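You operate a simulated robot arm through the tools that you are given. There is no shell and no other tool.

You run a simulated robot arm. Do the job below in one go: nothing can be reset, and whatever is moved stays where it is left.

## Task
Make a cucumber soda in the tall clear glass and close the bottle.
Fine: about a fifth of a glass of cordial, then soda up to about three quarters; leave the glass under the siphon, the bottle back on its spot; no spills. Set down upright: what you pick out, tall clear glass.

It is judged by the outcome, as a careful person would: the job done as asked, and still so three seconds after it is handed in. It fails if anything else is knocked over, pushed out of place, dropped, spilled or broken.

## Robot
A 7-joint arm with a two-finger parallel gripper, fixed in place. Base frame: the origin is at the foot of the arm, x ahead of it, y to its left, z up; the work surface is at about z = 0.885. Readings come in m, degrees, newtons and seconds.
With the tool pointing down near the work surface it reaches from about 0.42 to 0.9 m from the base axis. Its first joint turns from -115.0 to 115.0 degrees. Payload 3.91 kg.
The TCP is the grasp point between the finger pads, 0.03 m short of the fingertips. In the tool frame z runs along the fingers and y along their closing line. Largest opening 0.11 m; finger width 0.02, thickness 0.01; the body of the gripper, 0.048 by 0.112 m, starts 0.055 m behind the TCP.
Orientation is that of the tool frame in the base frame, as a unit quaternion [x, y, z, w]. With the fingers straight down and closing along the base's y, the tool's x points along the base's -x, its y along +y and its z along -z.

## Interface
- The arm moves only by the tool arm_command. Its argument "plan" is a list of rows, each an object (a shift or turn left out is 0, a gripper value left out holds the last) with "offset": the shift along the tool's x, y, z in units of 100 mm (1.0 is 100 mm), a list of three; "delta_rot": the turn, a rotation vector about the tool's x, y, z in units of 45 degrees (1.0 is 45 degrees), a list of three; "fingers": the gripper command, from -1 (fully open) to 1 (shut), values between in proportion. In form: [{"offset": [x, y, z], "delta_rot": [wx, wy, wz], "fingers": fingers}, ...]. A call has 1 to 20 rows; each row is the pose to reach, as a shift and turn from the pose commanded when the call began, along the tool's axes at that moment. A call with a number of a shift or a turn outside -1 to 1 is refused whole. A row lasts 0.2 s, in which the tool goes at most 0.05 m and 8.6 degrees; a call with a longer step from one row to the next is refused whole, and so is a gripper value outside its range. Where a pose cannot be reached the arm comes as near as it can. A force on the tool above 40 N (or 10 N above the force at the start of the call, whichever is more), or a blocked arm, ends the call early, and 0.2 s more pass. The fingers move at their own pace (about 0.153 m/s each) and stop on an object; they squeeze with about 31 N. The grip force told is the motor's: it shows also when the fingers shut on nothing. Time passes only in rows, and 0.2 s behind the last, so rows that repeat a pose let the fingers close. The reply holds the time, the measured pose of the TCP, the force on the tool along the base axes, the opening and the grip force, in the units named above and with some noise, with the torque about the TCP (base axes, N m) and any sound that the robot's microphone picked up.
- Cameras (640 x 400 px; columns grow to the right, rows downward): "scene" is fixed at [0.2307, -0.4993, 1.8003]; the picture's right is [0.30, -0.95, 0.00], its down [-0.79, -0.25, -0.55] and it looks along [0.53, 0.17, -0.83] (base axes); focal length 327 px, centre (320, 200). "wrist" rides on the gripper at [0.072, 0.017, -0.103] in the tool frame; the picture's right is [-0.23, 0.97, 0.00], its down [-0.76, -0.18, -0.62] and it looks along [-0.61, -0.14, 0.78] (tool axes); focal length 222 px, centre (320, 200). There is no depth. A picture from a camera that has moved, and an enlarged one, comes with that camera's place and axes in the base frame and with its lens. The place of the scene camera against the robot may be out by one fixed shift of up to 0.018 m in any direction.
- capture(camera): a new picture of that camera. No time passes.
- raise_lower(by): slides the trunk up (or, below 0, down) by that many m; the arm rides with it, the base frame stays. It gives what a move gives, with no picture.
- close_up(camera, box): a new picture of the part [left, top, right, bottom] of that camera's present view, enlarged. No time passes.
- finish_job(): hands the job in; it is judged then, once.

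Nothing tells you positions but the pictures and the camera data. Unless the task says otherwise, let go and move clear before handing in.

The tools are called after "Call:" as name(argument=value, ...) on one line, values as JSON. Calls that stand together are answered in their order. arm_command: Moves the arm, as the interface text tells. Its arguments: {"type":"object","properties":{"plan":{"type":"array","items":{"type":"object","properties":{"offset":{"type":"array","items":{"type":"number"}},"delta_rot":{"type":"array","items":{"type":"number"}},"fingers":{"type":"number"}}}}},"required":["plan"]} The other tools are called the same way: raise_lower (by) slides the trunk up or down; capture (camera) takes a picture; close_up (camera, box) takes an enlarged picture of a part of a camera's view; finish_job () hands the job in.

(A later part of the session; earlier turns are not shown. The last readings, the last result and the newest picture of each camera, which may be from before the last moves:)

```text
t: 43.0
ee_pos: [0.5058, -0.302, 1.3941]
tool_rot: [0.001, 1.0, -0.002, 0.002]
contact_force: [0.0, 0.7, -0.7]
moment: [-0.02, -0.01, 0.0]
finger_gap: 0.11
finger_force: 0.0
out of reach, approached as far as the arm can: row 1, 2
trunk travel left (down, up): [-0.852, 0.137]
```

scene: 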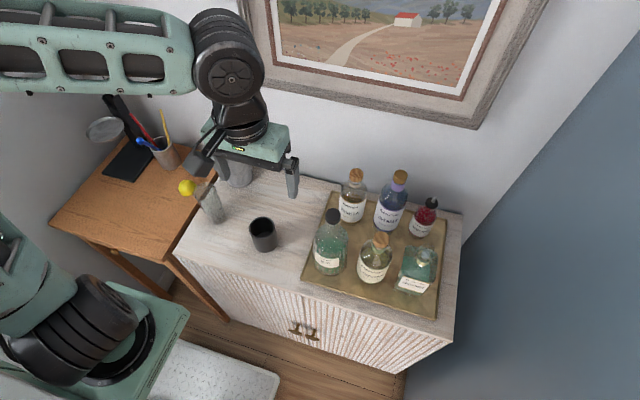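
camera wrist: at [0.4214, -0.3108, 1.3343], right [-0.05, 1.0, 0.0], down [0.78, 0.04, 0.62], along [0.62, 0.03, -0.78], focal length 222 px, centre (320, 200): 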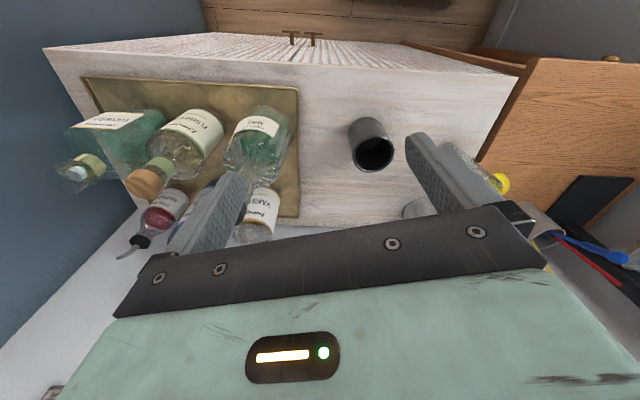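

The arm seems to be in a flipped wrist posture, since motion toward the tray is blocked. I'll test the roll direction in free space to find out how it is flipped.

Call:
arm_command(plan=[{"delta_rot": [0, 0, 0.18]}, {"delta_rot": [0, 0, 0.36]}, {"delta_rot": [0, 0, 0.54]}, {"delta_rot": [0, 0, 0.72]}, {"delta_rot": [0, 0, 0.9]}, {"delta_rot": [0, 0, 1.0]}])

Call:
arm_command(plan=[{"delta_rot": [0, 0, 0.18]}, {"delta_rot": [0, 0, 0.36]}, {"delta_rot": [0, 0, 0.54]}, {"delta_rot": [0, 0, 0.72]}, {"delta_rot": [0, 0, 0.9]}, {"delta_rot": [0, 0, 1.0]}])

Call:
close_up(camera="scene", box=[100, 0, 340, 220])

```text
t: 44.4
ee_pos: [0.5046, -0.3024, 1.394]
tool_rot: [0.383, 0.924, 0.0, 0.003]
contact_force: [-0.9, 0.5, -1.1]
moment: [0.02, 0.0, 0.02]
finger_gap: 0.1099
finger_force: 0.1
trunk travel left (down, up): [-0.852, 0.137]
```

```text
t: 45.8
ee_pos: [0.2968, -0.3628, 1.3135]
tool_rot: [0.678, 0.733, 0.03, 0.039]
contact_force: [-0.9, 0.1, -0.1]
moment: [0.01, -0.01, -0.02]
finger_gap: 0.1099
finger_force: 0.1
out of reach, approached as far as the arm can: row 1, 2, 3, 4, 5, 6
trunk travel left (down, up): [-0.852, 0.137]
```

```text
1.82 times, centred on (220, 110) of scene
camera zoom: at [0.2307, -0.4993, 1.8003], right [0.3, -0.95, 0.0], down [-0.79, -0.25, -0.55], along [0.53, 0.17, -0.83], focal length 595 px, centre (502, 364)
```

zoom: 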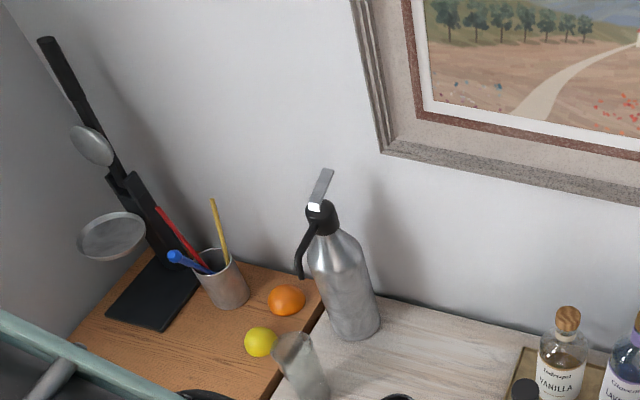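

The wrist is in the alternate posture. That actually suits a tool pointing forward with the elbow out to the left, so I'll rotate back to neutral yaw and then pitch up in small steps, checking at each one.

Call:
arm_command(plan=[{"offset": [0, 0.15, 0], "delta_rot": [0, 0, -0.18]}, {"offset": [0, 0.3, 0], "delta_rot": [0, 0, -0.36]}, {"offset": [0, 0.45, 0], "delta_rot": [0, 0, -0.54]}, {"offset": [0, 0.6, 0], "delta_rot": [0, 0, -0.72]}, {"offset": [0, 0.75, 0], "delta_rot": [0, 0, -0.9]}, {"offset": [0, 0.9, 0], "delta_rot": [0, 0, -1.0]}])

```text
t: 47.2
ee_pos: [0.3903, -0.3605, 1.3256]
tool_rot: [0.344, 0.938, 0.012, 0.048]
contact_force: [-0.3, -0.8, 0.2]
moment: [0.02, 0.05, 0.01]
finger_gap: 0.1101
finger_force: 0.1
trunk travel left (down, up): [-0.852, 0.137]
```

Call:
arm_command(plan=[{"offset": [-0.1, 0.08, 0], "delta_rot": [0, 0, -0.18]}, {"offset": [-0.2, 0.16, 0], "delta_rot": [0, 0, -0.36]}, {"offset": [-0.3, 0.24, 0], "delta_rot": [0, 0, -0.54]}, {"offset": [-0.4, 0.32, 0], "delta_rot": [0, 0, -0.72]}, {"offset": [-0.46, 0.386, 0], "delta_rot": [0, 0, -0.896]}])

Call:
arm_command(plan=[{"delta_rot": [0, -0.16, 0]}, {"delta_rot": [0, -0.32, 0]}, {"delta_rot": [0, -0.48, 0]}])

Call:
capture(camera="scene")

```text
t: 48.4
ee_pos: [0.4504, -0.3607, 1.3318]
tool_rot: [0.0, 0.999, -0.004, 0.051]
contact_force: [0.6, 0.0, 0.1]
moment: [-0.02, 0.04, 0.07]
finger_gap: 0.1101
finger_force: 0.0
trunk travel left (down, up): [-0.852, 0.137]
```

```text
t: 49.2
ee_pos: [0.4506, -0.3608, 1.334]
tool_rot: [-0.001, 0.972, -0.005, 0.236]
contact_force: [0.6, 0.1, 0.5]
moment: [0.0, 0.02, -0.01]
finger_gap: 0.1098
finger_force: 0.2
trunk travel left (down, up): [-0.852, 0.137]
```

```text
taken
```

scene: 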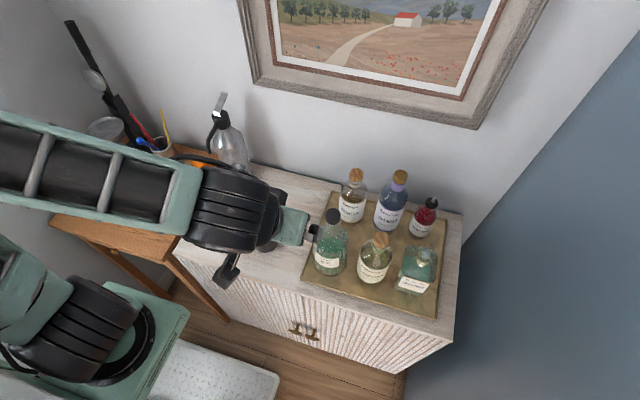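

That works: yaw neutral and pitch about 63° below horizontal with no limit hit. I'll continue pitching and move right toward the tray.

Call:
arm_command(plan=[{"offset": [0, -0.33, 0], "delta_rot": [0, -0.13, 0]}, {"offset": [0, -0.66, 0], "delta_rot": [0, -0.26, 0]}, {"offset": [0, -1.0, 0], "delta_rot": [0, -0.393, 0]}])

Call:
arm_command(plan=[{"offset": [0, -0.33, 0]}, {"offset": [0, -0.66, 0]}, {"offset": [0, -1.0, 0]}])

Call:
capture(camera="wrist")

Call:
capture(camera="scene")

```text
t: 50.0
ee_pos: [0.4501, -0.4596, 1.3313]
tool_rot: [-0.001, 0.924, -0.004, 0.382]
contact_force: [0.3, 0.1, 0.3]
moment: [-0.03, 0.05, -0.02]
finger_gap: 0.11
finger_force: 0.1
trunk travel left (down, up): [-0.852, 0.137]
```

```text
t: 50.8
ee_pos: [0.4515, -0.5599, 1.3314]
tool_rot: [-0.001, 0.924, -0.004, 0.382]
contact_force: [-0.1, 0.0, -0.3]
moment: [-0.02, 0.01, -0.01]
finger_gap: 0.11
finger_force: 0.0
trunk travel left (down, up): [-0.852, 0.137]
```

```text
taken
camera wrist: at [0.3265, -0.5428, 1.353], right [0.16, 0.97, 0.15], down [0.1, -0.17, 0.98], along [0.98, -0.14, -0.12], focal length 222 px, centre (320, 200)
```

wrist: 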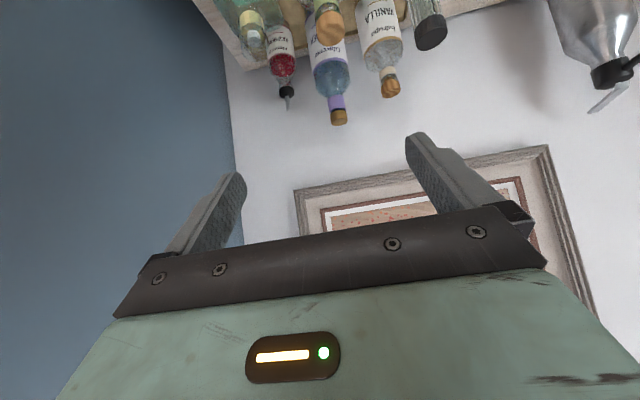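

```text
taken
```

scene: 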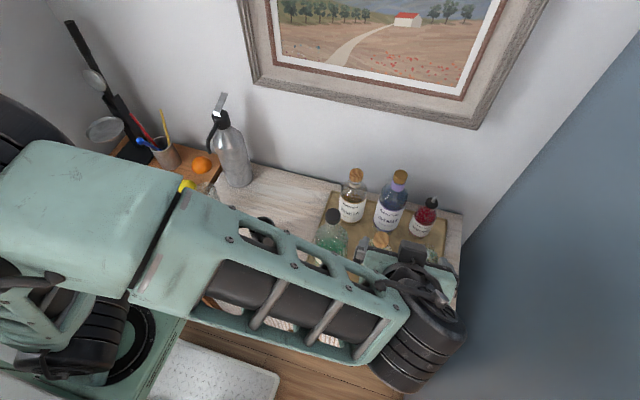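

No limits hit. I'll move over to the bottle's line and lower to look at the stopper and bottle from the front.

Call:
arm_command(plan=[{"offset": [0, -0.4, 0]}, {"offset": [0, -0.8, 0]}])

Call:
raise_lower(by=-0.16)

Call:
capture(camera="wrist")

Call:
capture(camera="scene")

```text
t: 51.4
ee_pos: [0.4521, -0.64, 1.3335]
tool_rot: [-0.001, 0.924, -0.004, 0.382]
contact_force: [-0.3, 0.1, 0.9]
moment: [-0.02, 0.01, -0.02]
finger_gap: 0.1099
finger_force: 0.1
trunk travel left (down, up): [-0.852, 0.137]
```

```text
t: 53.2
ee_pos: [0.4506, -0.639, 1.1726]
tool_rot: [-0.001, 0.924, -0.004, 0.382]
contact_force: [0.5, 0.5, -0.5]
moment: [0.0, 0.02, 0.03]
finger_gap: 0.1102
finger_force: 0.1
trunk travel left (down, up): [-0.692, 0.298]
```

```text
taken
camera wrist: at [0.3269, -0.6219, 1.1941], right [0.16, 0.97, 0.15], down [0.1, -0.17, 0.98], along [0.98, -0.14, -0.12], focal length 222 px, centre (320, 200)
```

wrist: 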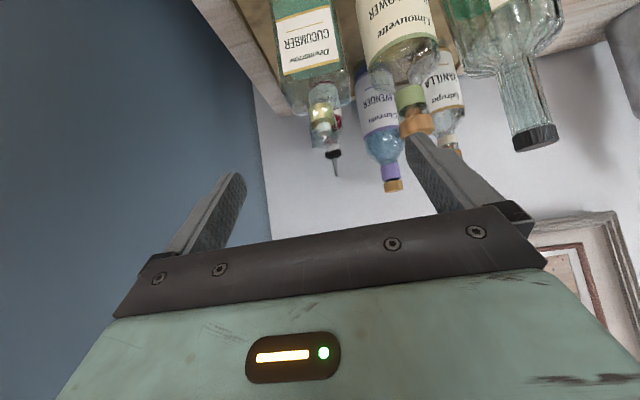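

```text
taken
```

scene: 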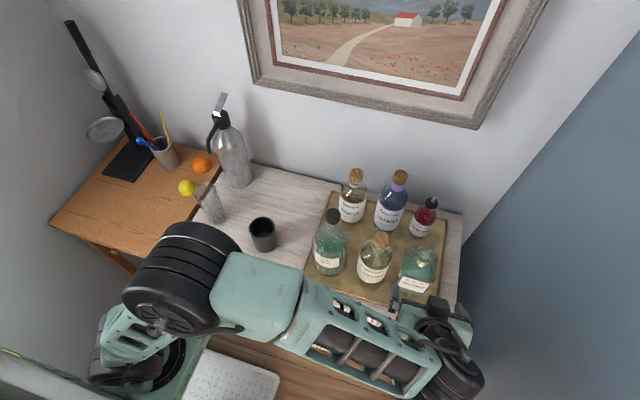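

Call:
close_up(camera="wrist", box=[240, 0, 400, 160])

Call:
close_up(camera="scene", box=[370, 210, 470, 330])

```text
2.50 times, centred on (320, 80) of wrist
camera zoom: at [0.3269, -0.6219, 1.1941], right [0.16, 0.97, 0.15], down [0.1, -0.17, 0.98], along [0.98, -0.14, -0.12], focal length 555 px, centre (320, 500)
```

zoom: 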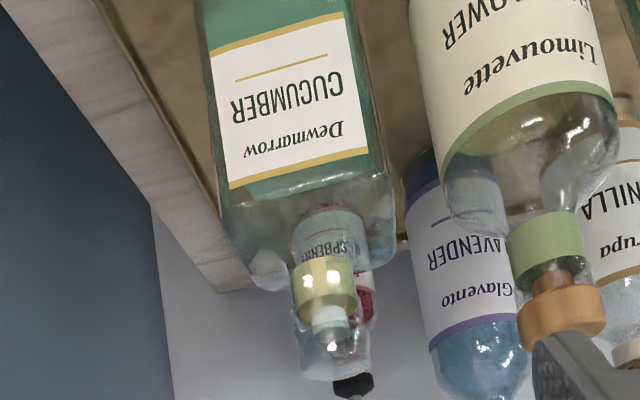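

```text
3.33 times, centred on (420, 270) of scene
camera zoom: at [0.2307, -0.4993, 1.8003], right [0.3, -0.95, 0.0], down [-0.79, -0.25, -0.55], along [0.53, 0.17, -0.83], focal length 1090 px, centre (-13, -33)
```

zoom: 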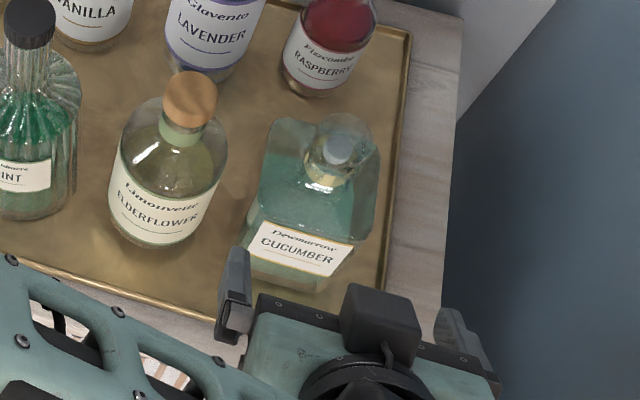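

The bottle body is about 0.075 wide and aligned with the base axes. The stopper knob is near (0.600, -0.640) with z about 1.065–1.10. I'll lower for a level view of the stopper.

Call:
raise_lower(by=-0.08)

Call:
close_up(camera="wrist", box=[220, 0, 420, 220])

Call:
close_up(camera="wrist", box=[290, 110, 370, 190])

```text
t: 54.4
ee_pos: [0.4511, -0.6385, 1.0926]
tool_rot: [-0.001, 0.924, -0.004, 0.382]
contact_force: [0.1, -0.2, 1.0]
moment: [0.02, -0.01, 0.04]
finger_gap: 0.11
finger_force: 0.0
trunk travel left (down, up): [-0.612, 0.377]
```

```text
1.82 times, centred on (320, 110) of wrist
camera zoom: at [0.3269, -0.6219, 1.114], right [0.16, 0.97, 0.15], down [0.1, -0.17, 0.98], along [0.98, -0.14, -0.12], focal length 404 px, centre (320, 364)
```

zoom: 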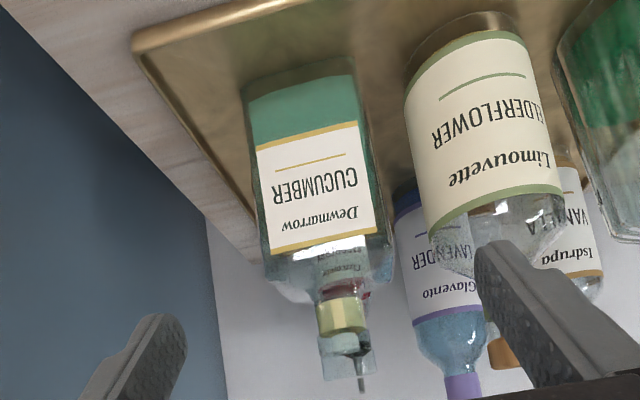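

```text
5.00 times, centred on (330, 150) of wrist
camera zoom: at [0.3269, -0.6219, 1.114], right [0.16, 0.97, 0.15], down [0.1, -0.17, 0.98], along [0.98, -0.14, -0.12], focal length 1111 px, centre (270, 450)
```

zoom: 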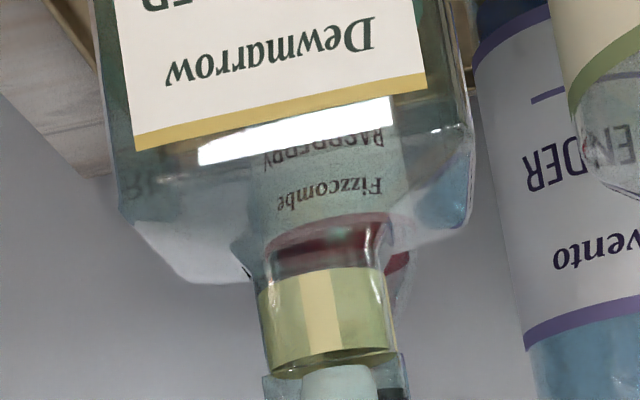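

I have a clear view: stopper knob about 33 mm wide, z 1.064–1.095, centred near (0.600, -0.639). I'll approach it with the fingers straddling it at 45° pitch.

Call:
arm_command(plan=[{"offset": [-0.24, 0, 0.24], "fingers": -1}, {"offset": [-0.48, 0, 0.48]}, {"offset": [-0.71, 0, 0.71]}])

Call:
capture(camera="wrist")

Call:
close_up(camera="scene", box=[370, 190, 470, 310])

```text
t: 55.2
ee_pos: [0.5502, -0.6409, 1.0928]
tool_rot: [0.0, 0.924, -0.004, 0.382]
contact_force: [0.0, 0.3, -0.1]
moment: [0.02, -0.03, 0.01]
finger_gap: 0.1098
finger_force: 0.0
trunk travel left (down, up): [-0.612, 0.377]
```

```text
taken
camera wrist: at [0.4265, -0.6232, 1.1147], right [0.16, 0.97, 0.15], down [0.1, -0.17, 0.98], along [0.98, -0.15, -0.12], focal length 222 px, centre (320, 200)
```

wrist: 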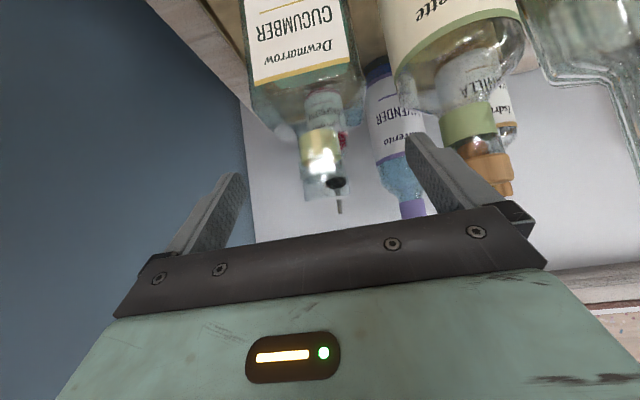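

```text
3.33 times, centred on (420, 250) of scene
camera zoom: at [0.2307, -0.4993, 1.8003], right [0.3, -0.95, 0.0], down [-0.79, -0.25, -0.55], along [0.53, 0.17, -0.83], focal length 1090 px, centre (-13, 33)
```

zoom: 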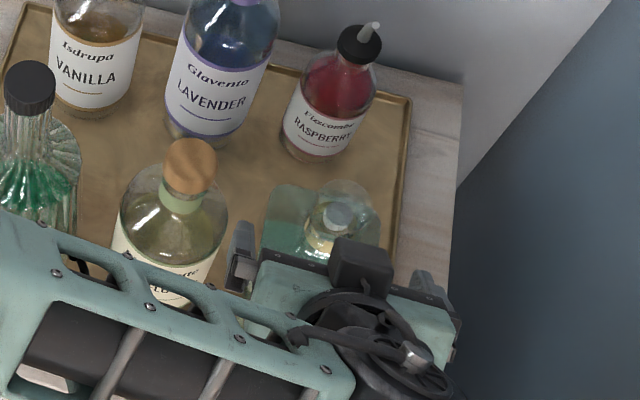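

Call:
arm_command(plan=[{"offset": [-0.15, 0.01, 0.18], "fingers": -1}, {"offset": [-0.29, 0.01, 0.36], "fingers": -1}, {"offset": [-0.29, 0.01, 0.36], "fingers": 0.2}, {"offset": [-0.29, 0.01, 0.36], "fingers": 0.35}, {"offset": [-0.29, 0.01, 0.36], "fingers": 0.35}])

Call:
close_up(camera="wrist", box=[200, 80, 440, 240])

Call:
close_up(camera="scene", box=[370, 190, 470, 310])

```text
t: 56.4
ee_pos: [0.5986, -0.639, 1.0893]
tool_rot: [-0.002, 0.924, -0.003, 0.382]
contact_force: [0.9, -2.6, 2.2]
moment: [-0.07, -0.03, -0.02]
finger_gap: 0.0367
finger_force: 13.2
trunk travel left (down, up): [-0.612, 0.377]
```

```text
2.50 times, centred on (320, 160) of wrist
camera zoom: at [0.4735, -0.6216, 1.1097], right [0.16, 0.97, 0.15], down [0.1, -0.17, 0.98], along [0.98, -0.14, -0.12], focal length 555 px, centre (320, 300)
```

zoom: 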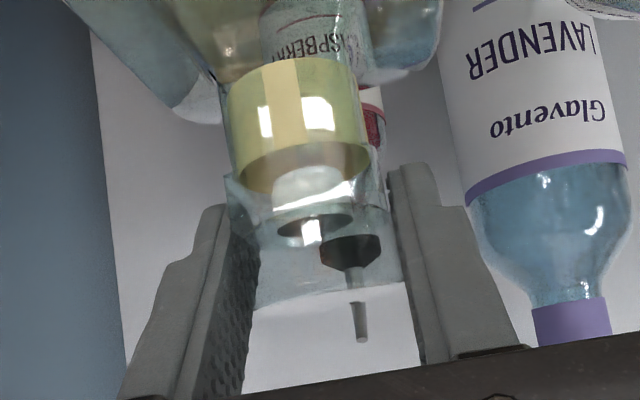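

```text
3.33 times, centred on (420, 250) of scene
camera zoom: at [0.2307, -0.4993, 1.8003], right [0.3, -0.95, 0.0], down [-0.79, -0.25, -0.55], along [0.53, 0.17, -0.83], focal length 1090 px, centre (-13, 33)
```

zoom: 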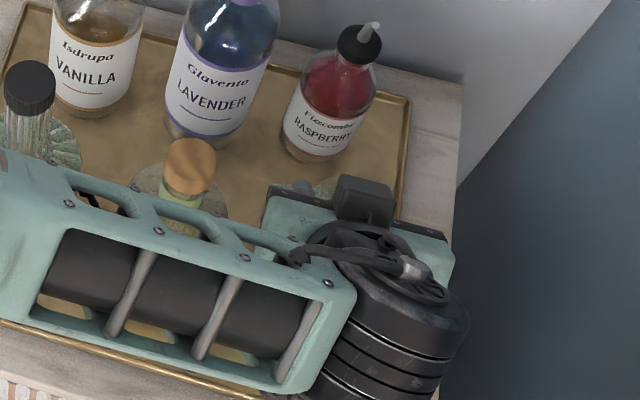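

The stopper is gripped. I'll firm up the grip and lift straight up with the trunk.

Call:
arm_command(plan=[{"fingers": 0.7}, {"fingers": 1}, {"fingers": 1}])

Call:
raise_lower(by=0.01)

Call:
close_up(camera="wrist", box=[200, 80, 440, 240])

```text
t: 57.2
ee_pos: [0.5981, -0.6384, 1.0885]
tool_rot: [-0.001, 0.924, -0.003, 0.381]
contact_force: [0.3, -2.9, 2.3]
moment: [-0.07, -0.03, -0.02]
finger_gap: 0.0364
finger_force: 31.0
trunk travel left (down, up): [-0.612, 0.377]
heard: snap
```

```text
t: 57.8
ee_pos: [0.5982, -0.6387, 1.0987]
tool_rot: [-0.001, 0.924, -0.004, 0.383]
contact_force: [0.1, -1.6, 1.1]
moment: [-0.08, -0.06, -0.01]
finger_gap: 0.0362
finger_force: 31.0
trunk travel left (down, up): [-0.622, 0.367]
```

```text
2.50 times, centred on (320, 160) of wrist
camera zoom: at [0.4736, -0.6216, 1.1198], right [0.16, 0.97, 0.15], down [0.1, -0.17, 0.98], along [0.98, -0.14, -0.12], focal length 555 px, centre (320, 300)
```

zoom: 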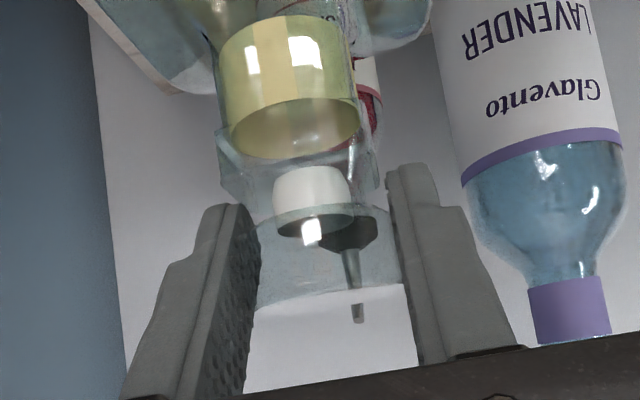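

There was a "snap" sound. I'll check closely that nothing broke before lifting further.

Call:
close_up(camera="wrist", box=[270, 80, 390, 210])

Call:
close_up(camera="scene", box=[390, 200, 460, 270])

```text
3.08 times, centred on (330, 145) of wrist
camera zoom: at [0.4736, -0.6216, 1.1198], right [0.16, 0.97, 0.15], down [0.1, -0.17, 0.98], along [0.98, -0.14, -0.12], focal length 684 px, centre (289, 369)
```

zoom: 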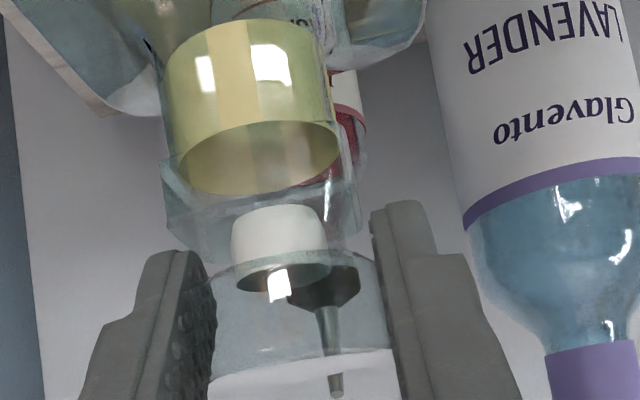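

```text
5.71 times, centred on (425, 235) of scene
camera zoom: at [0.2307, -0.4993, 1.8003], right [0.3, -0.95, 0.0], down [-0.79, -0.25, -0.55], along [0.53, 0.17, -0.83], focal length 1869 px, centre (-280, 0)
```

zoom: 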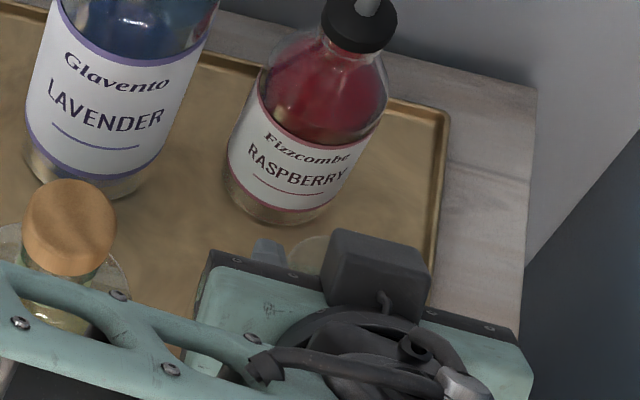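

Nothing looks broken. It looks like a snap-fit stopper unseating, with the white plug rising out of the clear lip. I'll keep lifting.

Call:
raise_lower(by=0.05)

Call:
capture(camera="wrist")

Call:
close_up(camera="wrist", box=[260, 60, 400, 230])

```text
t: 58.7
ee_pos: [0.5975, -0.639, 1.1489]
tool_rot: [-0.001, 0.924, -0.004, 0.382]
contact_force: [0.2, 0.3, 0.8]
moment: [0.0, 0.01, 0.01]
finger_gap: 0.0362
finger_force: 30.6
trunk travel left (down, up): [-0.673, 0.317]
```

```text
taken
camera wrist: at [0.4735, -0.6214, 1.1696], right [0.16, 0.97, 0.15], down [0.1, -0.17, 0.98], along [0.98, -0.14, -0.12], focal length 222 px, centre (320, 200)
```

wrist: 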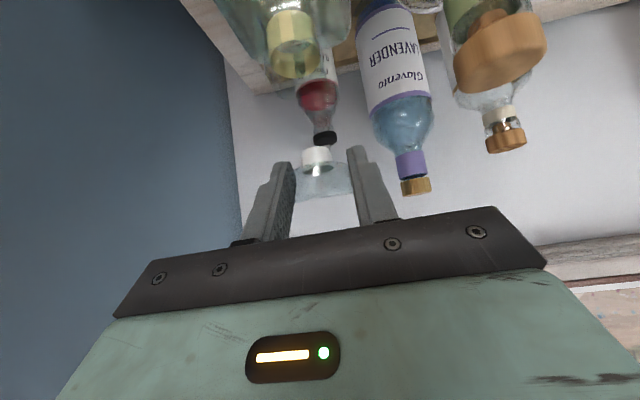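

```text
2.35 times, centred on (330, 145) of wrist
camera zoom: at [0.4735, -0.6214, 1.1696], right [0.16, 0.97, 0.15], down [0.1, -0.17, 0.98], along [0.98, -0.14, -0.12], focal length 523 px, centre (296, 329)
```

zoom: 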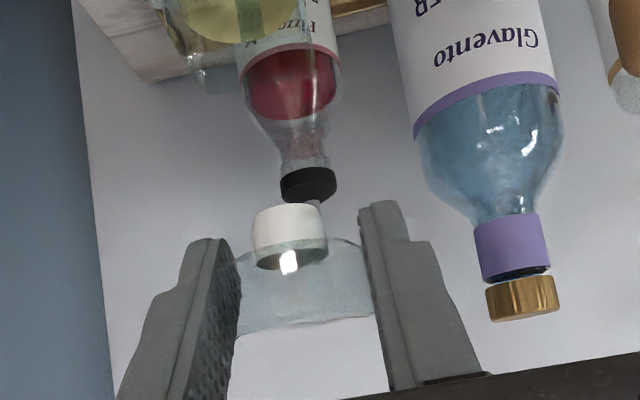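

The stopper is out, with its white plug below a clear knob. I'll raise over the neighbouring bottles and carry it to a clear spot left of the tray at about (0.555, -0.295).

Call:
raise_lower(by=0.1)

Call:
arm_command(plan=[{"offset": [0.1, 0.3, -0.1], "fingers": 1}, {"offset": [0.2, 0.65, -0.2]}, {"offset": [0.32, 1.0, -0.32]}])

Call:
arm_command(plan=[{"offset": [0, 0.33, 0]}, {"offset": [0, 0.66, 0]}, {"offset": [0, 1.0, 0]}])

Call:
arm_command(plan=[{"offset": [0, 0.33, 0]}, {"offset": [0, 0.66, 0]}, {"offset": [0, 1.0, 0]}])

Call:
arm_command(plan=[{"offset": [0, 0.22, 0]}, {"offset": [0, 0.44, 0]}])

Call:
capture(camera="wrist")

Call:
capture(camera="scene")

```text
t: 60.0
ee_pos: [0.5979, -0.6401, 1.248]
tool_rot: [-0.002, 0.924, -0.003, 0.382]
contact_force: [-0.1, 1.0, -0.4]
moment: [0.0, 0.02, 0.01]
finger_gap: 0.0361
finger_force: 31.1
trunk travel left (down, up): [-0.773, 0.217]
```

```text
t: 60.8
ee_pos: [0.5519, -0.5396, 1.2496]
tool_rot: [-0.002, 0.924, -0.003, 0.382]
contact_force: [0.4, 0.0, -0.2]
moment: [0.0, 0.03, 0.06]
finger_gap: 0.0362
finger_force: 31.1
trunk travel left (down, up): [-0.773, 0.217]
```

```text
t: 61.6
ee_pos: [0.5547, -0.4394, 1.2482]
tool_rot: [-0.001, 0.924, -0.003, 0.382]
contact_force: [0.2, -0.6, -1.2]
moment: [0.0, -0.01, 0.02]
finger_gap: 0.0363
finger_force: 31.0
trunk travel left (down, up): [-0.773, 0.217]
```

```text
t: 62.4
ee_pos: [0.5529, -0.3382, 1.2469]
tool_rot: [0.0, 0.924, -0.003, 0.382]
contact_force: [0.2, 0.4, -0.2]
moment: [0.03, 0.03, -0.01]
finger_gap: 0.0361
finger_force: 31.0
trunk travel left (down, up): [-0.773, 0.217]
```

```text
t: 63.0
ee_pos: [0.5524, -0.2948, 1.2452]
tool_rot: [-0.001, 0.924, -0.003, 0.382]
contact_force: [1.0, -0.1, -0.9]
moment: [0.01, 0.02, 0.01]
finger_gap: 0.0362
finger_force: 31.1
trunk travel left (down, up): [-0.773, 0.217]
```

```text
taken
camera wrist: at [0.4281, -0.2771, 1.2666], right [0.16, 0.97, 0.15], down [0.1, -0.17, 0.98], along [0.98, -0.14, -0.12], focal length 222 px, centre (320, 200)
```

wrist: 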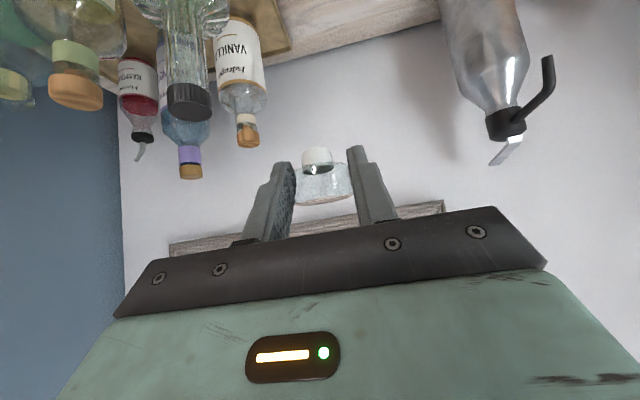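

```text
taken
```

scene: 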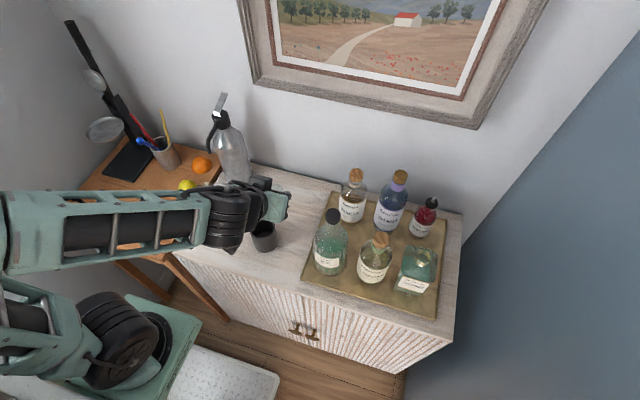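

No limit messages. I'll lower over the clear spot.

Call:
raise_lower(by=-0.25)

Call:
capture(camera="wrist")

Call:
close_up(camera="scene", box=[220, 170, 360, 300])

```text
t: 65.6
ee_pos: [0.5527, -0.2934, 0.9961]
tool_rot: [-0.001, 0.925, -0.004, 0.381]
contact_force: [0.2, 0.5, -1.5]
moment: [0.04, -0.02, 0.0]
finger_gap: 0.0362
finger_force: 31.0
trunk travel left (down, up): [-0.523, 0.467]
```

```text
taken
camera wrist: at [0.4281, -0.2769, 1.0168], right [0.16, 0.97, 0.15], down [0.1, -0.17, 0.98], along [0.98, -0.14, -0.12], focal length 222 px, centre (320, 200)
```

wrist: 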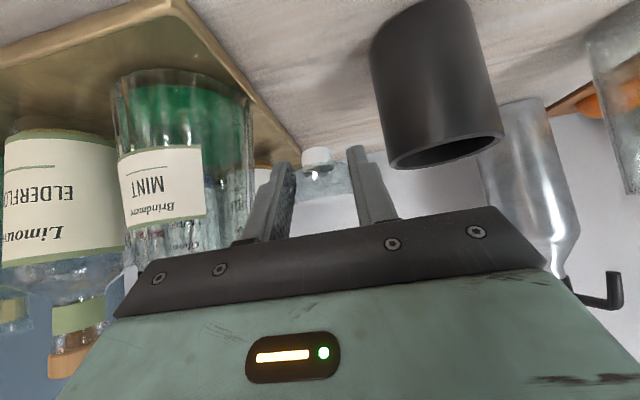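

```text
3.08 times, centred on (290, 235) of scene
camera zoom: at [0.2307, -0.4993, 1.8003], right [0.3, -0.95, 0.0], down [-0.79, -0.25, -0.55], along [0.53, 0.17, -0.83], focal length 1006 px, centre (412, 92)
```

zoom: 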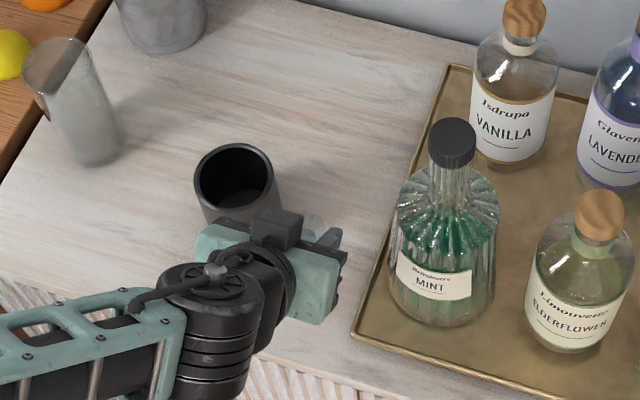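

Call:
raise_lower(by=-0.06)

Call:
raise_lower(by=-0.006)

Call:
close_up(camera="wrist", box=[240, 80, 400, 230])

```text
t: 66.6
ee_pos: [0.5532, -0.2947, 0.9367]
tool_rot: [-0.001, 0.924, -0.004, 0.382]
contact_force: [-0.3, -0.3, 0.4]
moment: [-0.01, 0.03, 0.03]
finger_gap: 0.0364
finger_force: 30.9
trunk travel left (down, up): [-0.463, 0.527]
```

```text
t: 67.1
ee_pos: [0.5521, -0.295, 0.9285]
tool_rot: [-0.001, 0.924, -0.004, 0.382]
contact_force: [-0.8, -0.4, -1.0]
moment: [0.03, 0.0, 0.0]
finger_gap: 0.0362
finger_force: 31.1
trunk travel left (down, up): [-0.457, 0.533]
```

```text
2.67 times, centred on (320, 155) of wrist
camera zoom: at [0.4281, -0.2769, 0.9508], right [0.16, 0.97, 0.15], down [0.1, -0.17, 0.98], along [0.98, -0.14, -0.12], focal length 592 px, centre (320, 320)
```

zoom: 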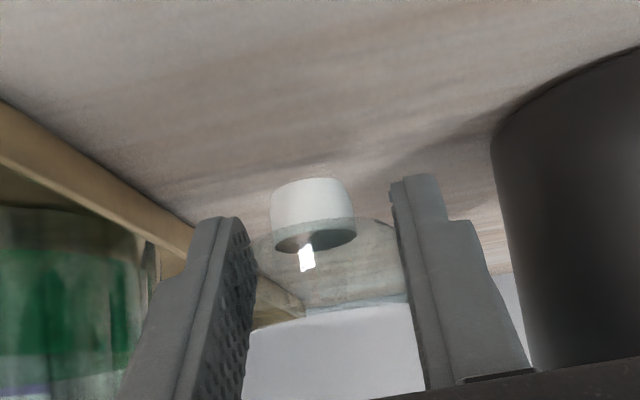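

The fingertips reach about 6 mm below the plug's base, so setting it down here would mean dropping it. I'll take the stopper back to the bottle, reseat it, and regrip it higher so it can be set down properly.

Call:
raise_lower(by=0.32)

Call:
arm_command(plan=[{"offset": [0, -0.33, 0], "fingers": 1}, {"offset": [0, -0.66, 0]}, {"offset": [0, -1.0, 0]}])

Call:
arm_command(plan=[{"offset": [0, -0.33, 0]}, {"offset": [0, -0.66, 0]}, {"offset": [0, -1.0, 0]}])

Call:
arm_command(plan=[{"offset": [-0.1, -0.33, 0.1]}, {"offset": [-0.2, -0.66, 0.2]}, {"offset": [-0.32, -1.0, 0.32]}])

Call:
arm_command(plan=[{"offset": [0, -0.22, 0]}, {"offset": [0, -0.44, 0]}, {"offset": [0, -0.44, 0]}])

```text
t: 70.3
ee_pos: [0.5524, -0.2932, 1.2505]
tool_rot: [-0.001, 0.924, -0.004, 0.382]
contact_force: [-0.4, -0.8, -0.8]
moment: [0.01, 0.04, 0.01]
finger_gap: 0.0363
finger_force: 31.0
trunk travel left (down, up): [-0.777, 0.213]
```

```text
t: 71.1
ee_pos: [0.551, -0.3938, 1.2526]
tool_rot: [-0.001, 0.924, -0.004, 0.382]
contact_force: [-0.2, -0.3, -1.3]
moment: [0.0, 0.0, -0.03]
finger_gap: 0.036
finger_force: 30.6
trunk travel left (down, up): [-0.777, 0.213]
```

```text
t: 71.9
ee_pos: [0.55, -0.4961, 1.2516]
tool_rot: [-0.001, 0.925, -0.005, 0.381]
contact_force: [-0.8, 1.1, 0.8]
moment: [-0.01, 0.03, -0.02]
finger_gap: 0.0363
finger_force: 31.2
trunk travel left (down, up): [-0.777, 0.213]
```

```text
t: 72.7
ee_pos: [0.5951, -0.5923, 1.2516]
tool_rot: [0.0, 0.924, -0.004, 0.382]
contact_force: [-0.5, 0.9, -0.3]
moment: [-0.04, 0.01, -0.03]
finger_gap: 0.0358
finger_force: 31.1
trunk travel left (down, up): [-0.777, 0.213]
```

```text
t: 73.5
ee_pos: [0.5959, -0.6383, 1.2519]
tool_rot: [0.0, 0.924, -0.004, 0.382]
contact_force: [0.4, -0.7, 0.2]
moment: [0.02, 0.02, 0.03]
finger_gap: 0.0362
finger_force: 31.0
trunk travel left (down, up): [-0.777, 0.213]
```

Call:
raise_lower(by=-0.14)

Call:
close_up(camera="wrist", box=[230, 50, 410, 220])

Call:
close_up(camera="scene", box=[370, 190, 470, 310])

```text
t: 75.2
ee_pos: [0.5961, -0.6382, 1.113]
tool_rot: [-0.001, 0.924, -0.003, 0.382]
contact_force: [1.0, 0.6, -0.2]
moment: [0.04, -0.01, 0.01]
finger_gap: 0.0364
finger_force: 30.5
trunk travel left (down, up): [-0.637, 0.353]
```

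```text
2.35 times, centred on (320, 135) of wrist
camera zoom: at [0.4717, -0.6206, 1.1333], right [0.16, 0.97, 0.15], down [0.1, -0.17, 0.98], along [0.98, -0.14, -0.12], focal length 523 px, centre (320, 353)
```

zoom: 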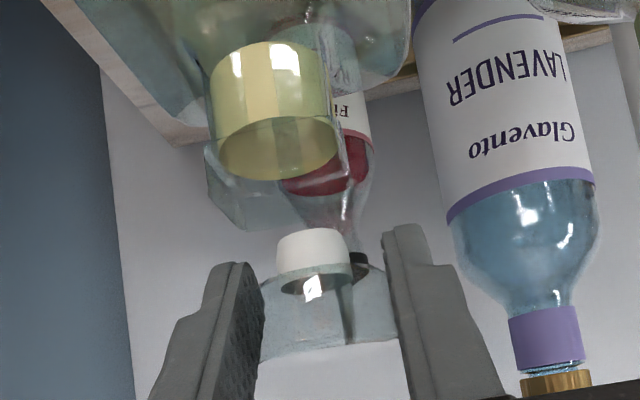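

```text
3.33 times, centred on (420, 250) of scene
camera zoom: at [0.2307, -0.4993, 1.8003], right [0.3, -0.95, 0.0], down [-0.79, -0.25, -0.55], along [0.53, 0.17, -0.83], focal length 1090 px, centre (-13, 33)
```

zoom: 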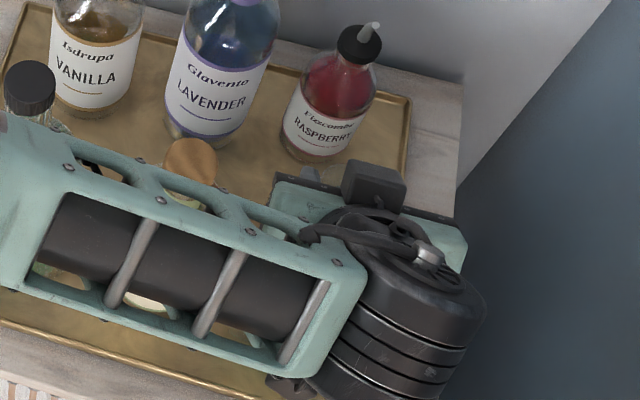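

Call:
close_up(camera="wrist", box=[265, 60, 365, 180])

```text
3.33 times, centred on (315, 120) of wrist
camera zoom: at [0.4717, -0.6206, 1.1333], right [0.16, 0.97, 0.15], down [0.1, -0.17, 0.98], along [0.98, -0.14, -0.12], focal length 740 px, centre (337, 467)
```

zoom: 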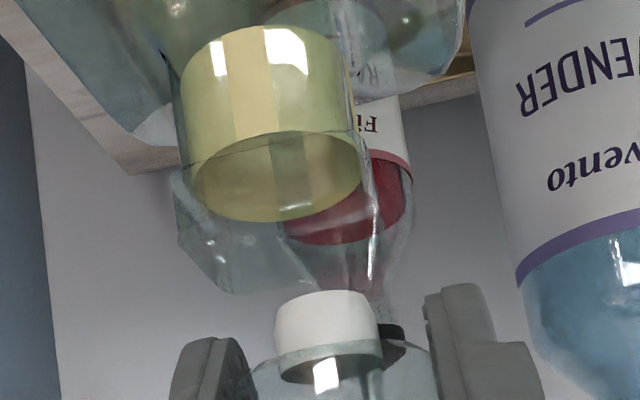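

The plug is about 4 mm left of the neck axis, because the bottle had leaned slightly when I gripped it. I'll nudge the tool right by 4 mm and forward by 2 mm, then check again.

Call:
arm_command(plan=[{"offset": [-0.014, -0.04, 0.014], "fingers": 1}, {"offset": [-0.014, -0.04, 0.014]}])

Call:
raise_lower(by=-0.008)

Call:
close_up(camera="wrist", box=[265, 60, 365, 180])

```text
t: 75.8
ee_pos: [0.5972, -0.6412, 1.1127]
tool_rot: [-0.002, 0.924, -0.003, 0.382]
contact_force: [0.2, 0.7, -0.2]
moment: [0.0, 0.01, 0.01]
finger_gap: 0.0359
finger_force: 31.2
trunk travel left (down, up): [-0.637, 0.353]
```

```text
t: 76.3
ee_pos: [0.5977, -0.6425, 1.1043]
tool_rot: [-0.001, 0.924, -0.004, 0.382]
contact_force: [0.0, -0.1, -0.2]
moment: [-0.02, 0.0, 0.02]
finger_gap: 0.0364
finger_force: 30.6
trunk travel left (down, up): [-0.629, 0.361]
```

```text
3.33 times, centred on (315, 120) of wrist
camera zoom: at [0.4734, -0.6247, 1.125], right [0.16, 0.97, 0.15], down [0.1, -0.17, 0.98], along [0.98, -0.14, -0.12], focal length 740 px, centre (337, 467)
```

zoom: 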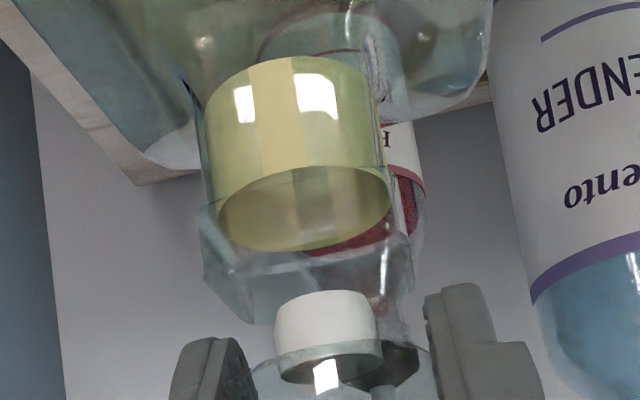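

Aligned within about 1 mm now. I'll lower gently.

Call:
raise_lower(by=-0.008)

Call:
raise_lower(by=-0.005)

Call:
close_up(camera="wrist", box=[265, 60, 365, 180])

```text
t: 76.9
ee_pos: [0.5974, -0.6426, 1.0958]
tool_rot: [-0.001, 0.924, -0.004, 0.381]
contact_force: [-0.7, 0.3, -0.6]
moment: [-0.01, 0.02, 0.02]
finger_gap: 0.0363
finger_force: 30.6
trunk travel left (down, up): [-0.62, 0.369]
```

```text
t: 77.5
ee_pos: [0.5988, -0.642, 1.0915]
tool_rot: [-0.001, 0.924, -0.003, 0.382]
contact_force: [-0.7, -0.6, -1.3]
moment: [-0.01, 0.04, -0.03]
finger_gap: 0.0364
finger_force: 30.7
trunk travel left (down, up): [-0.616, 0.374]
```

```text
3.33 times, centred on (315, 120) of wrist
camera zoom: at [0.4733, -0.6248, 1.1119], right [0.16, 0.97, 0.15], down [0.1, -0.17, 0.98], along [0.98, -0.14, -0.12], focal length 740 px, centre (337, 467)
```

zoom: 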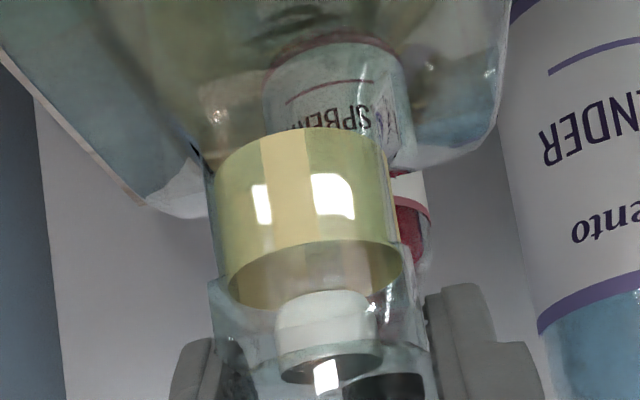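

Call:
raise_lower(by=-0.004)

Call:
raise_lower(by=-0.003)

Call:
close_up(camera="wrist", box=[265, 60, 365, 180])

```text
t: 78.0
ee_pos: [0.5975, -0.6429, 1.088]
tool_rot: [-0.002, 0.924, -0.003, 0.382]
contact_force: [-1.2, -1.0, 5.5]
moment: [0.38, 0.02, 0.04]
finger_gap: 0.0364
finger_force: 30.9
trunk travel left (down, up): [-0.612, 0.378]
heard: snap
```

```text
t: 78.5
ee_pos: [0.5972, -0.6433, 1.0875]
tool_rot: [-0.002, 0.923, -0.006, 0.384]
contact_force: [-0.2, -4.3, 22.9]
moment: [0.13, 0.06, -0.03]
finger_gap: 0.0361
finger_force: 31.3
trunk travel left (down, up): [-0.608, 0.381]
```

```text
3.33 times, centred on (315, 120) of wrist
camera zoom: at [0.473, -0.6247, 1.1079], right [0.16, 0.98, 0.15], down [0.09, -0.17, 0.98], along [0.98, -0.14, -0.12], focal length 740 px, centre (337, 467)
```

zoom: 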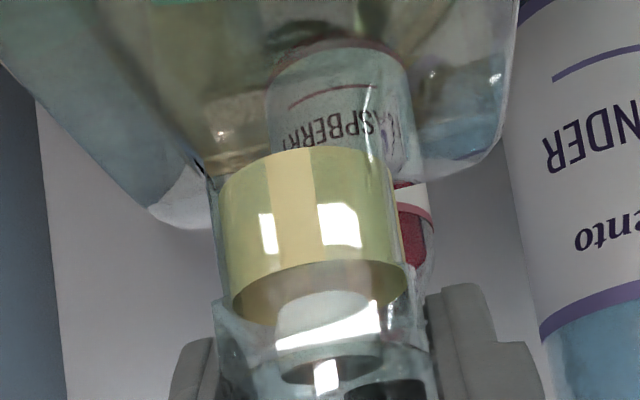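

It seated with a "snap", so that sound is the stopper click. I'll relieve the force, open, back up 14 mm along the fingers, and regrip with just the fingertips.

Call:
raise_lower(by=0.003)

Call:
arm_command(plan=[{"fingers": 0.3}, {"fingers": -0.1}, {"fingers": -0.1}, {"offset": [0, 0, -0.07], "fingers": -0.1}, {"offset": [0, 0, -0.14], "fingers": -0.1}, {"offset": [0, 0, -0.14], "fingers": -0.1}])

Call:
close_up(camera="wrist", box=[240, 70, 400, 230])

```text
t: 79.0
ee_pos: [0.5972, -0.6418, 1.0877]
tool_rot: [-0.001, 0.924, -0.004, 0.383]
contact_force: [1.4, -5.1, 15.6]
moment: [-0.05, -0.35, -0.08]
finger_gap: 0.0363
finger_force: 31.1
trunk travel left (down, up): [-0.612, 0.378]
```

```text
t: 80.4
ee_pos: [0.5881, -0.6417, 1.0974]
tool_rot: [-0.001, 0.924, -0.004, 0.382]
contact_force: [0.5, 0.0, 0.4]
moment: [-0.02, -0.01, -0.03]
finger_gap: 0.0606
finger_force: 0.0
trunk travel left (down, up): [-0.612, 0.378]
heard: snap
```

```text
2.50 times, centred on (320, 150) of wrist
camera zoom: at [0.4637, -0.6241, 1.1183], right [0.16, 0.97, 0.15], down [0.1, -0.17, 0.98], along [0.98, -0.14, -0.12], focal length 555 px, centre (320, 325)
```

zoom: 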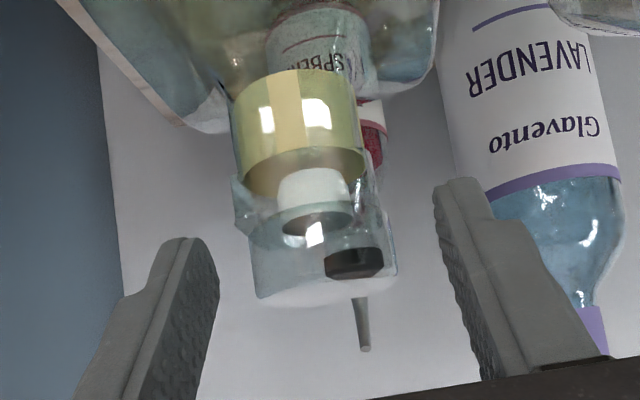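

The stopper is seated on the bottle. I'll close on it again with the fingertips only.

Call:
arm_command(plan=[{"fingers": 0.2}, {"fingers": 0.33}, {"fingers": 0.4}, {"fingers": 0.6}, {"fingers": 1}, {"fingers": 1}])

Call:
close_up(camera="wrist", box=[240, 70, 400, 230])

```text
t: 81.8
ee_pos: [0.5883, -0.641, 1.0978]
tool_rot: [-0.001, 0.924, -0.004, 0.382]
contact_force: [0.2, -2.4, 0.3]
moment: [-0.07, 0.0, -0.07]
finger_gap: 0.0359
finger_force: 30.8
trunk travel left (down, up): [-0.612, 0.378]
```

```text
2.50 times, centred on (320, 150) of wrist
camera zoom: at [0.4637, -0.6243, 1.1183], right [0.16, 0.97, 0.15], down [0.1, -0.17, 0.98], along [0.98, -0.14, -0.12], focal length 555 px, centre (320, 325)
```

zoom: 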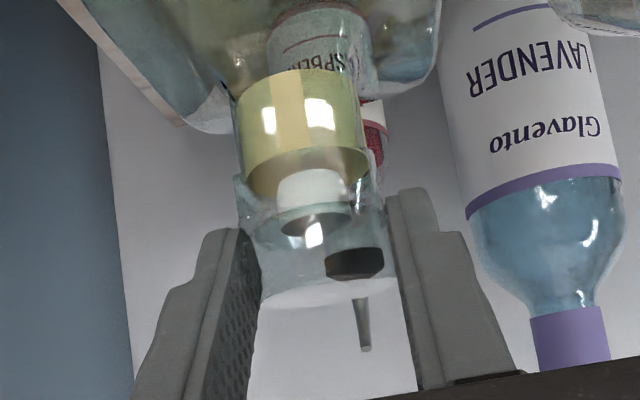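

Call:
raise_lower(by=0.015)

Call:
close_up(camera="wrist", box=[240, 70, 400, 230])

```text
t: 82.5
ee_pos: [0.5878, -0.6413, 1.1128]
tool_rot: [-0.001, 0.924, -0.004, 0.382]
contact_force: [0.7, 0.5, -0.1]
moment: [0.0, 0.0, -0.04]
finger_gap: 0.0358
finger_force: 30.8
trunk travel left (down, up): [-0.626, 0.363]
```

```text
2.50 times, centred on (320, 150) of wrist
camera zoom: at [0.4639, -0.6241, 1.1332], right [0.16, 0.97, 0.15], down [0.1, -0.17, 0.98], along [0.98, -0.14, -0.12], focal length 555 px, centre (320, 325)
```

zoom: 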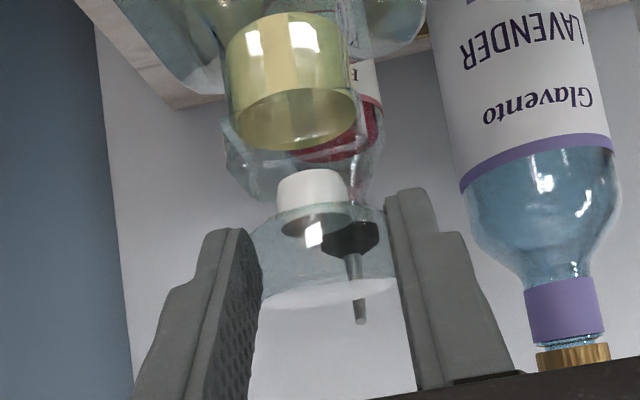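

The stopper is out again, now with the plug about 4 mm below the fingertips. I'll carry it to the clear spot and set it down.

Call:
raise_lower(by=0.14)

Call:
arm_command(plan=[{"offset": [0.1, 0.3, -0.1], "fingers": 1}, {"offset": [0.2, 0.65, -0.2]}, {"offset": [0.32, 1.0, -0.32]}])

Call:
arm_command(plan=[{"offset": [0, 0.33, 0]}, {"offset": [0, 0.66, 0]}, {"offset": [0, 1.0, 0]}])

Call:
arm_command(plan=[{"offset": [0, 0.33, 0]}, {"offset": [0, 0.66, 0]}, {"offset": [0, 1.0, 0]}])

Call:
arm_command(plan=[{"offset": [0, 0.22, 0]}, {"offset": [0, 0.46, 0]}, {"offset": [0, 0.46, 0]}])

Call:
raise_lower(by=-0.31)

Call:
close_up(camera="wrist", box=[220, 60, 420, 230])

```text
t: 84.1
ee_pos: [0.5882, -0.6421, 1.2519]
tool_rot: [-0.001, 0.924, -0.004, 0.382]
contact_force: [-0.8, -0.3, -0.1]
moment: [-0.02, -0.03, 0.02]
finger_gap: 0.0355
finger_force: 31.4
trunk travel left (down, up): [-0.767, 0.223]
```

```text
t: 84.9
ee_pos: [0.5437, -0.5422, 1.2529]
tool_rot: [-0.002, 0.924, -0.003, 0.382]
contact_force: [-0.6, -0.6, -0.8]
moment: [0.02, 0.01, 0.02]
finger_gap: 0.0356
finger_force: 30.8
trunk travel left (down, up): [-0.767, 0.223]
```

```text
t: 85.7
ee_pos: [0.5419, -0.439, 1.2514]
tool_rot: [0.0, 0.924, -0.004, 0.381]
contact_force: [0.2, -0.3, -1.2]
moment: [0.02, 0.02, 0.02]
finger_gap: 0.0357
finger_force: 31.0
trunk travel left (down, up): [-0.767, 0.223]
```

```text
t: 86.5
ee_pos: [0.544, -0.3421, 1.2503]
tool_rot: [0.0, 0.924, -0.004, 0.381]
contact_force: [0.3, -0.3, 0.1]
moment: [0.01, -0.01, 0.0]
finger_gap: 0.0355
finger_force: 30.6
trunk travel left (down, up): [-0.767, 0.223]
```

```text
t: 87.3
ee_pos: [0.5458, -0.2937, 1.2505]
tool_rot: [-0.002, 0.924, -0.003, 0.382]
contact_force: [-0.5, -0.2, -0.8]
moment: [-0.01, 0.04, 0.02]
finger_gap: 0.0356
finger_force: 30.5
trunk travel left (down, up): [-0.767, 0.223]
```

```text
t: 90.4
ee_pos: [0.5439, -0.2941, 0.9407]
tool_rot: [-0.002, 0.924, -0.003, 0.382]
contact_force: [-0.2, 0.0, 0.2]
moment: [-0.02, 0.0, 0.0]
finger_gap: 0.0355
finger_force: 30.8
trunk travel left (down, up): [-0.457, 0.533]
```

```text
2.35 times, centred on (320, 145) of wrist
camera zoom: at [0.4196, -0.2769, 0.9616], right [0.16, 0.97, 0.15], down [0.1, -0.17, 0.98], along [0.98, -0.14, -0.12], focal length 523 px, centre (320, 329)
```

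zoom: 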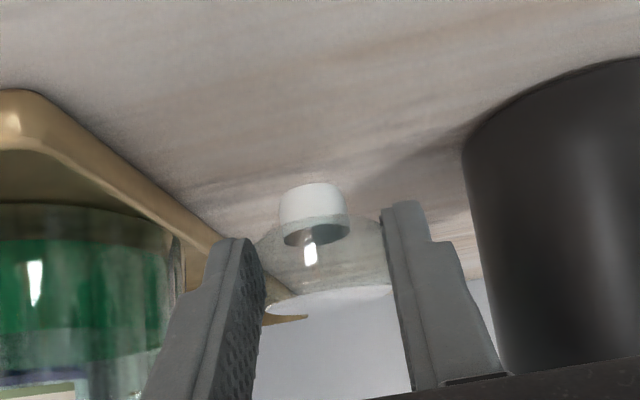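

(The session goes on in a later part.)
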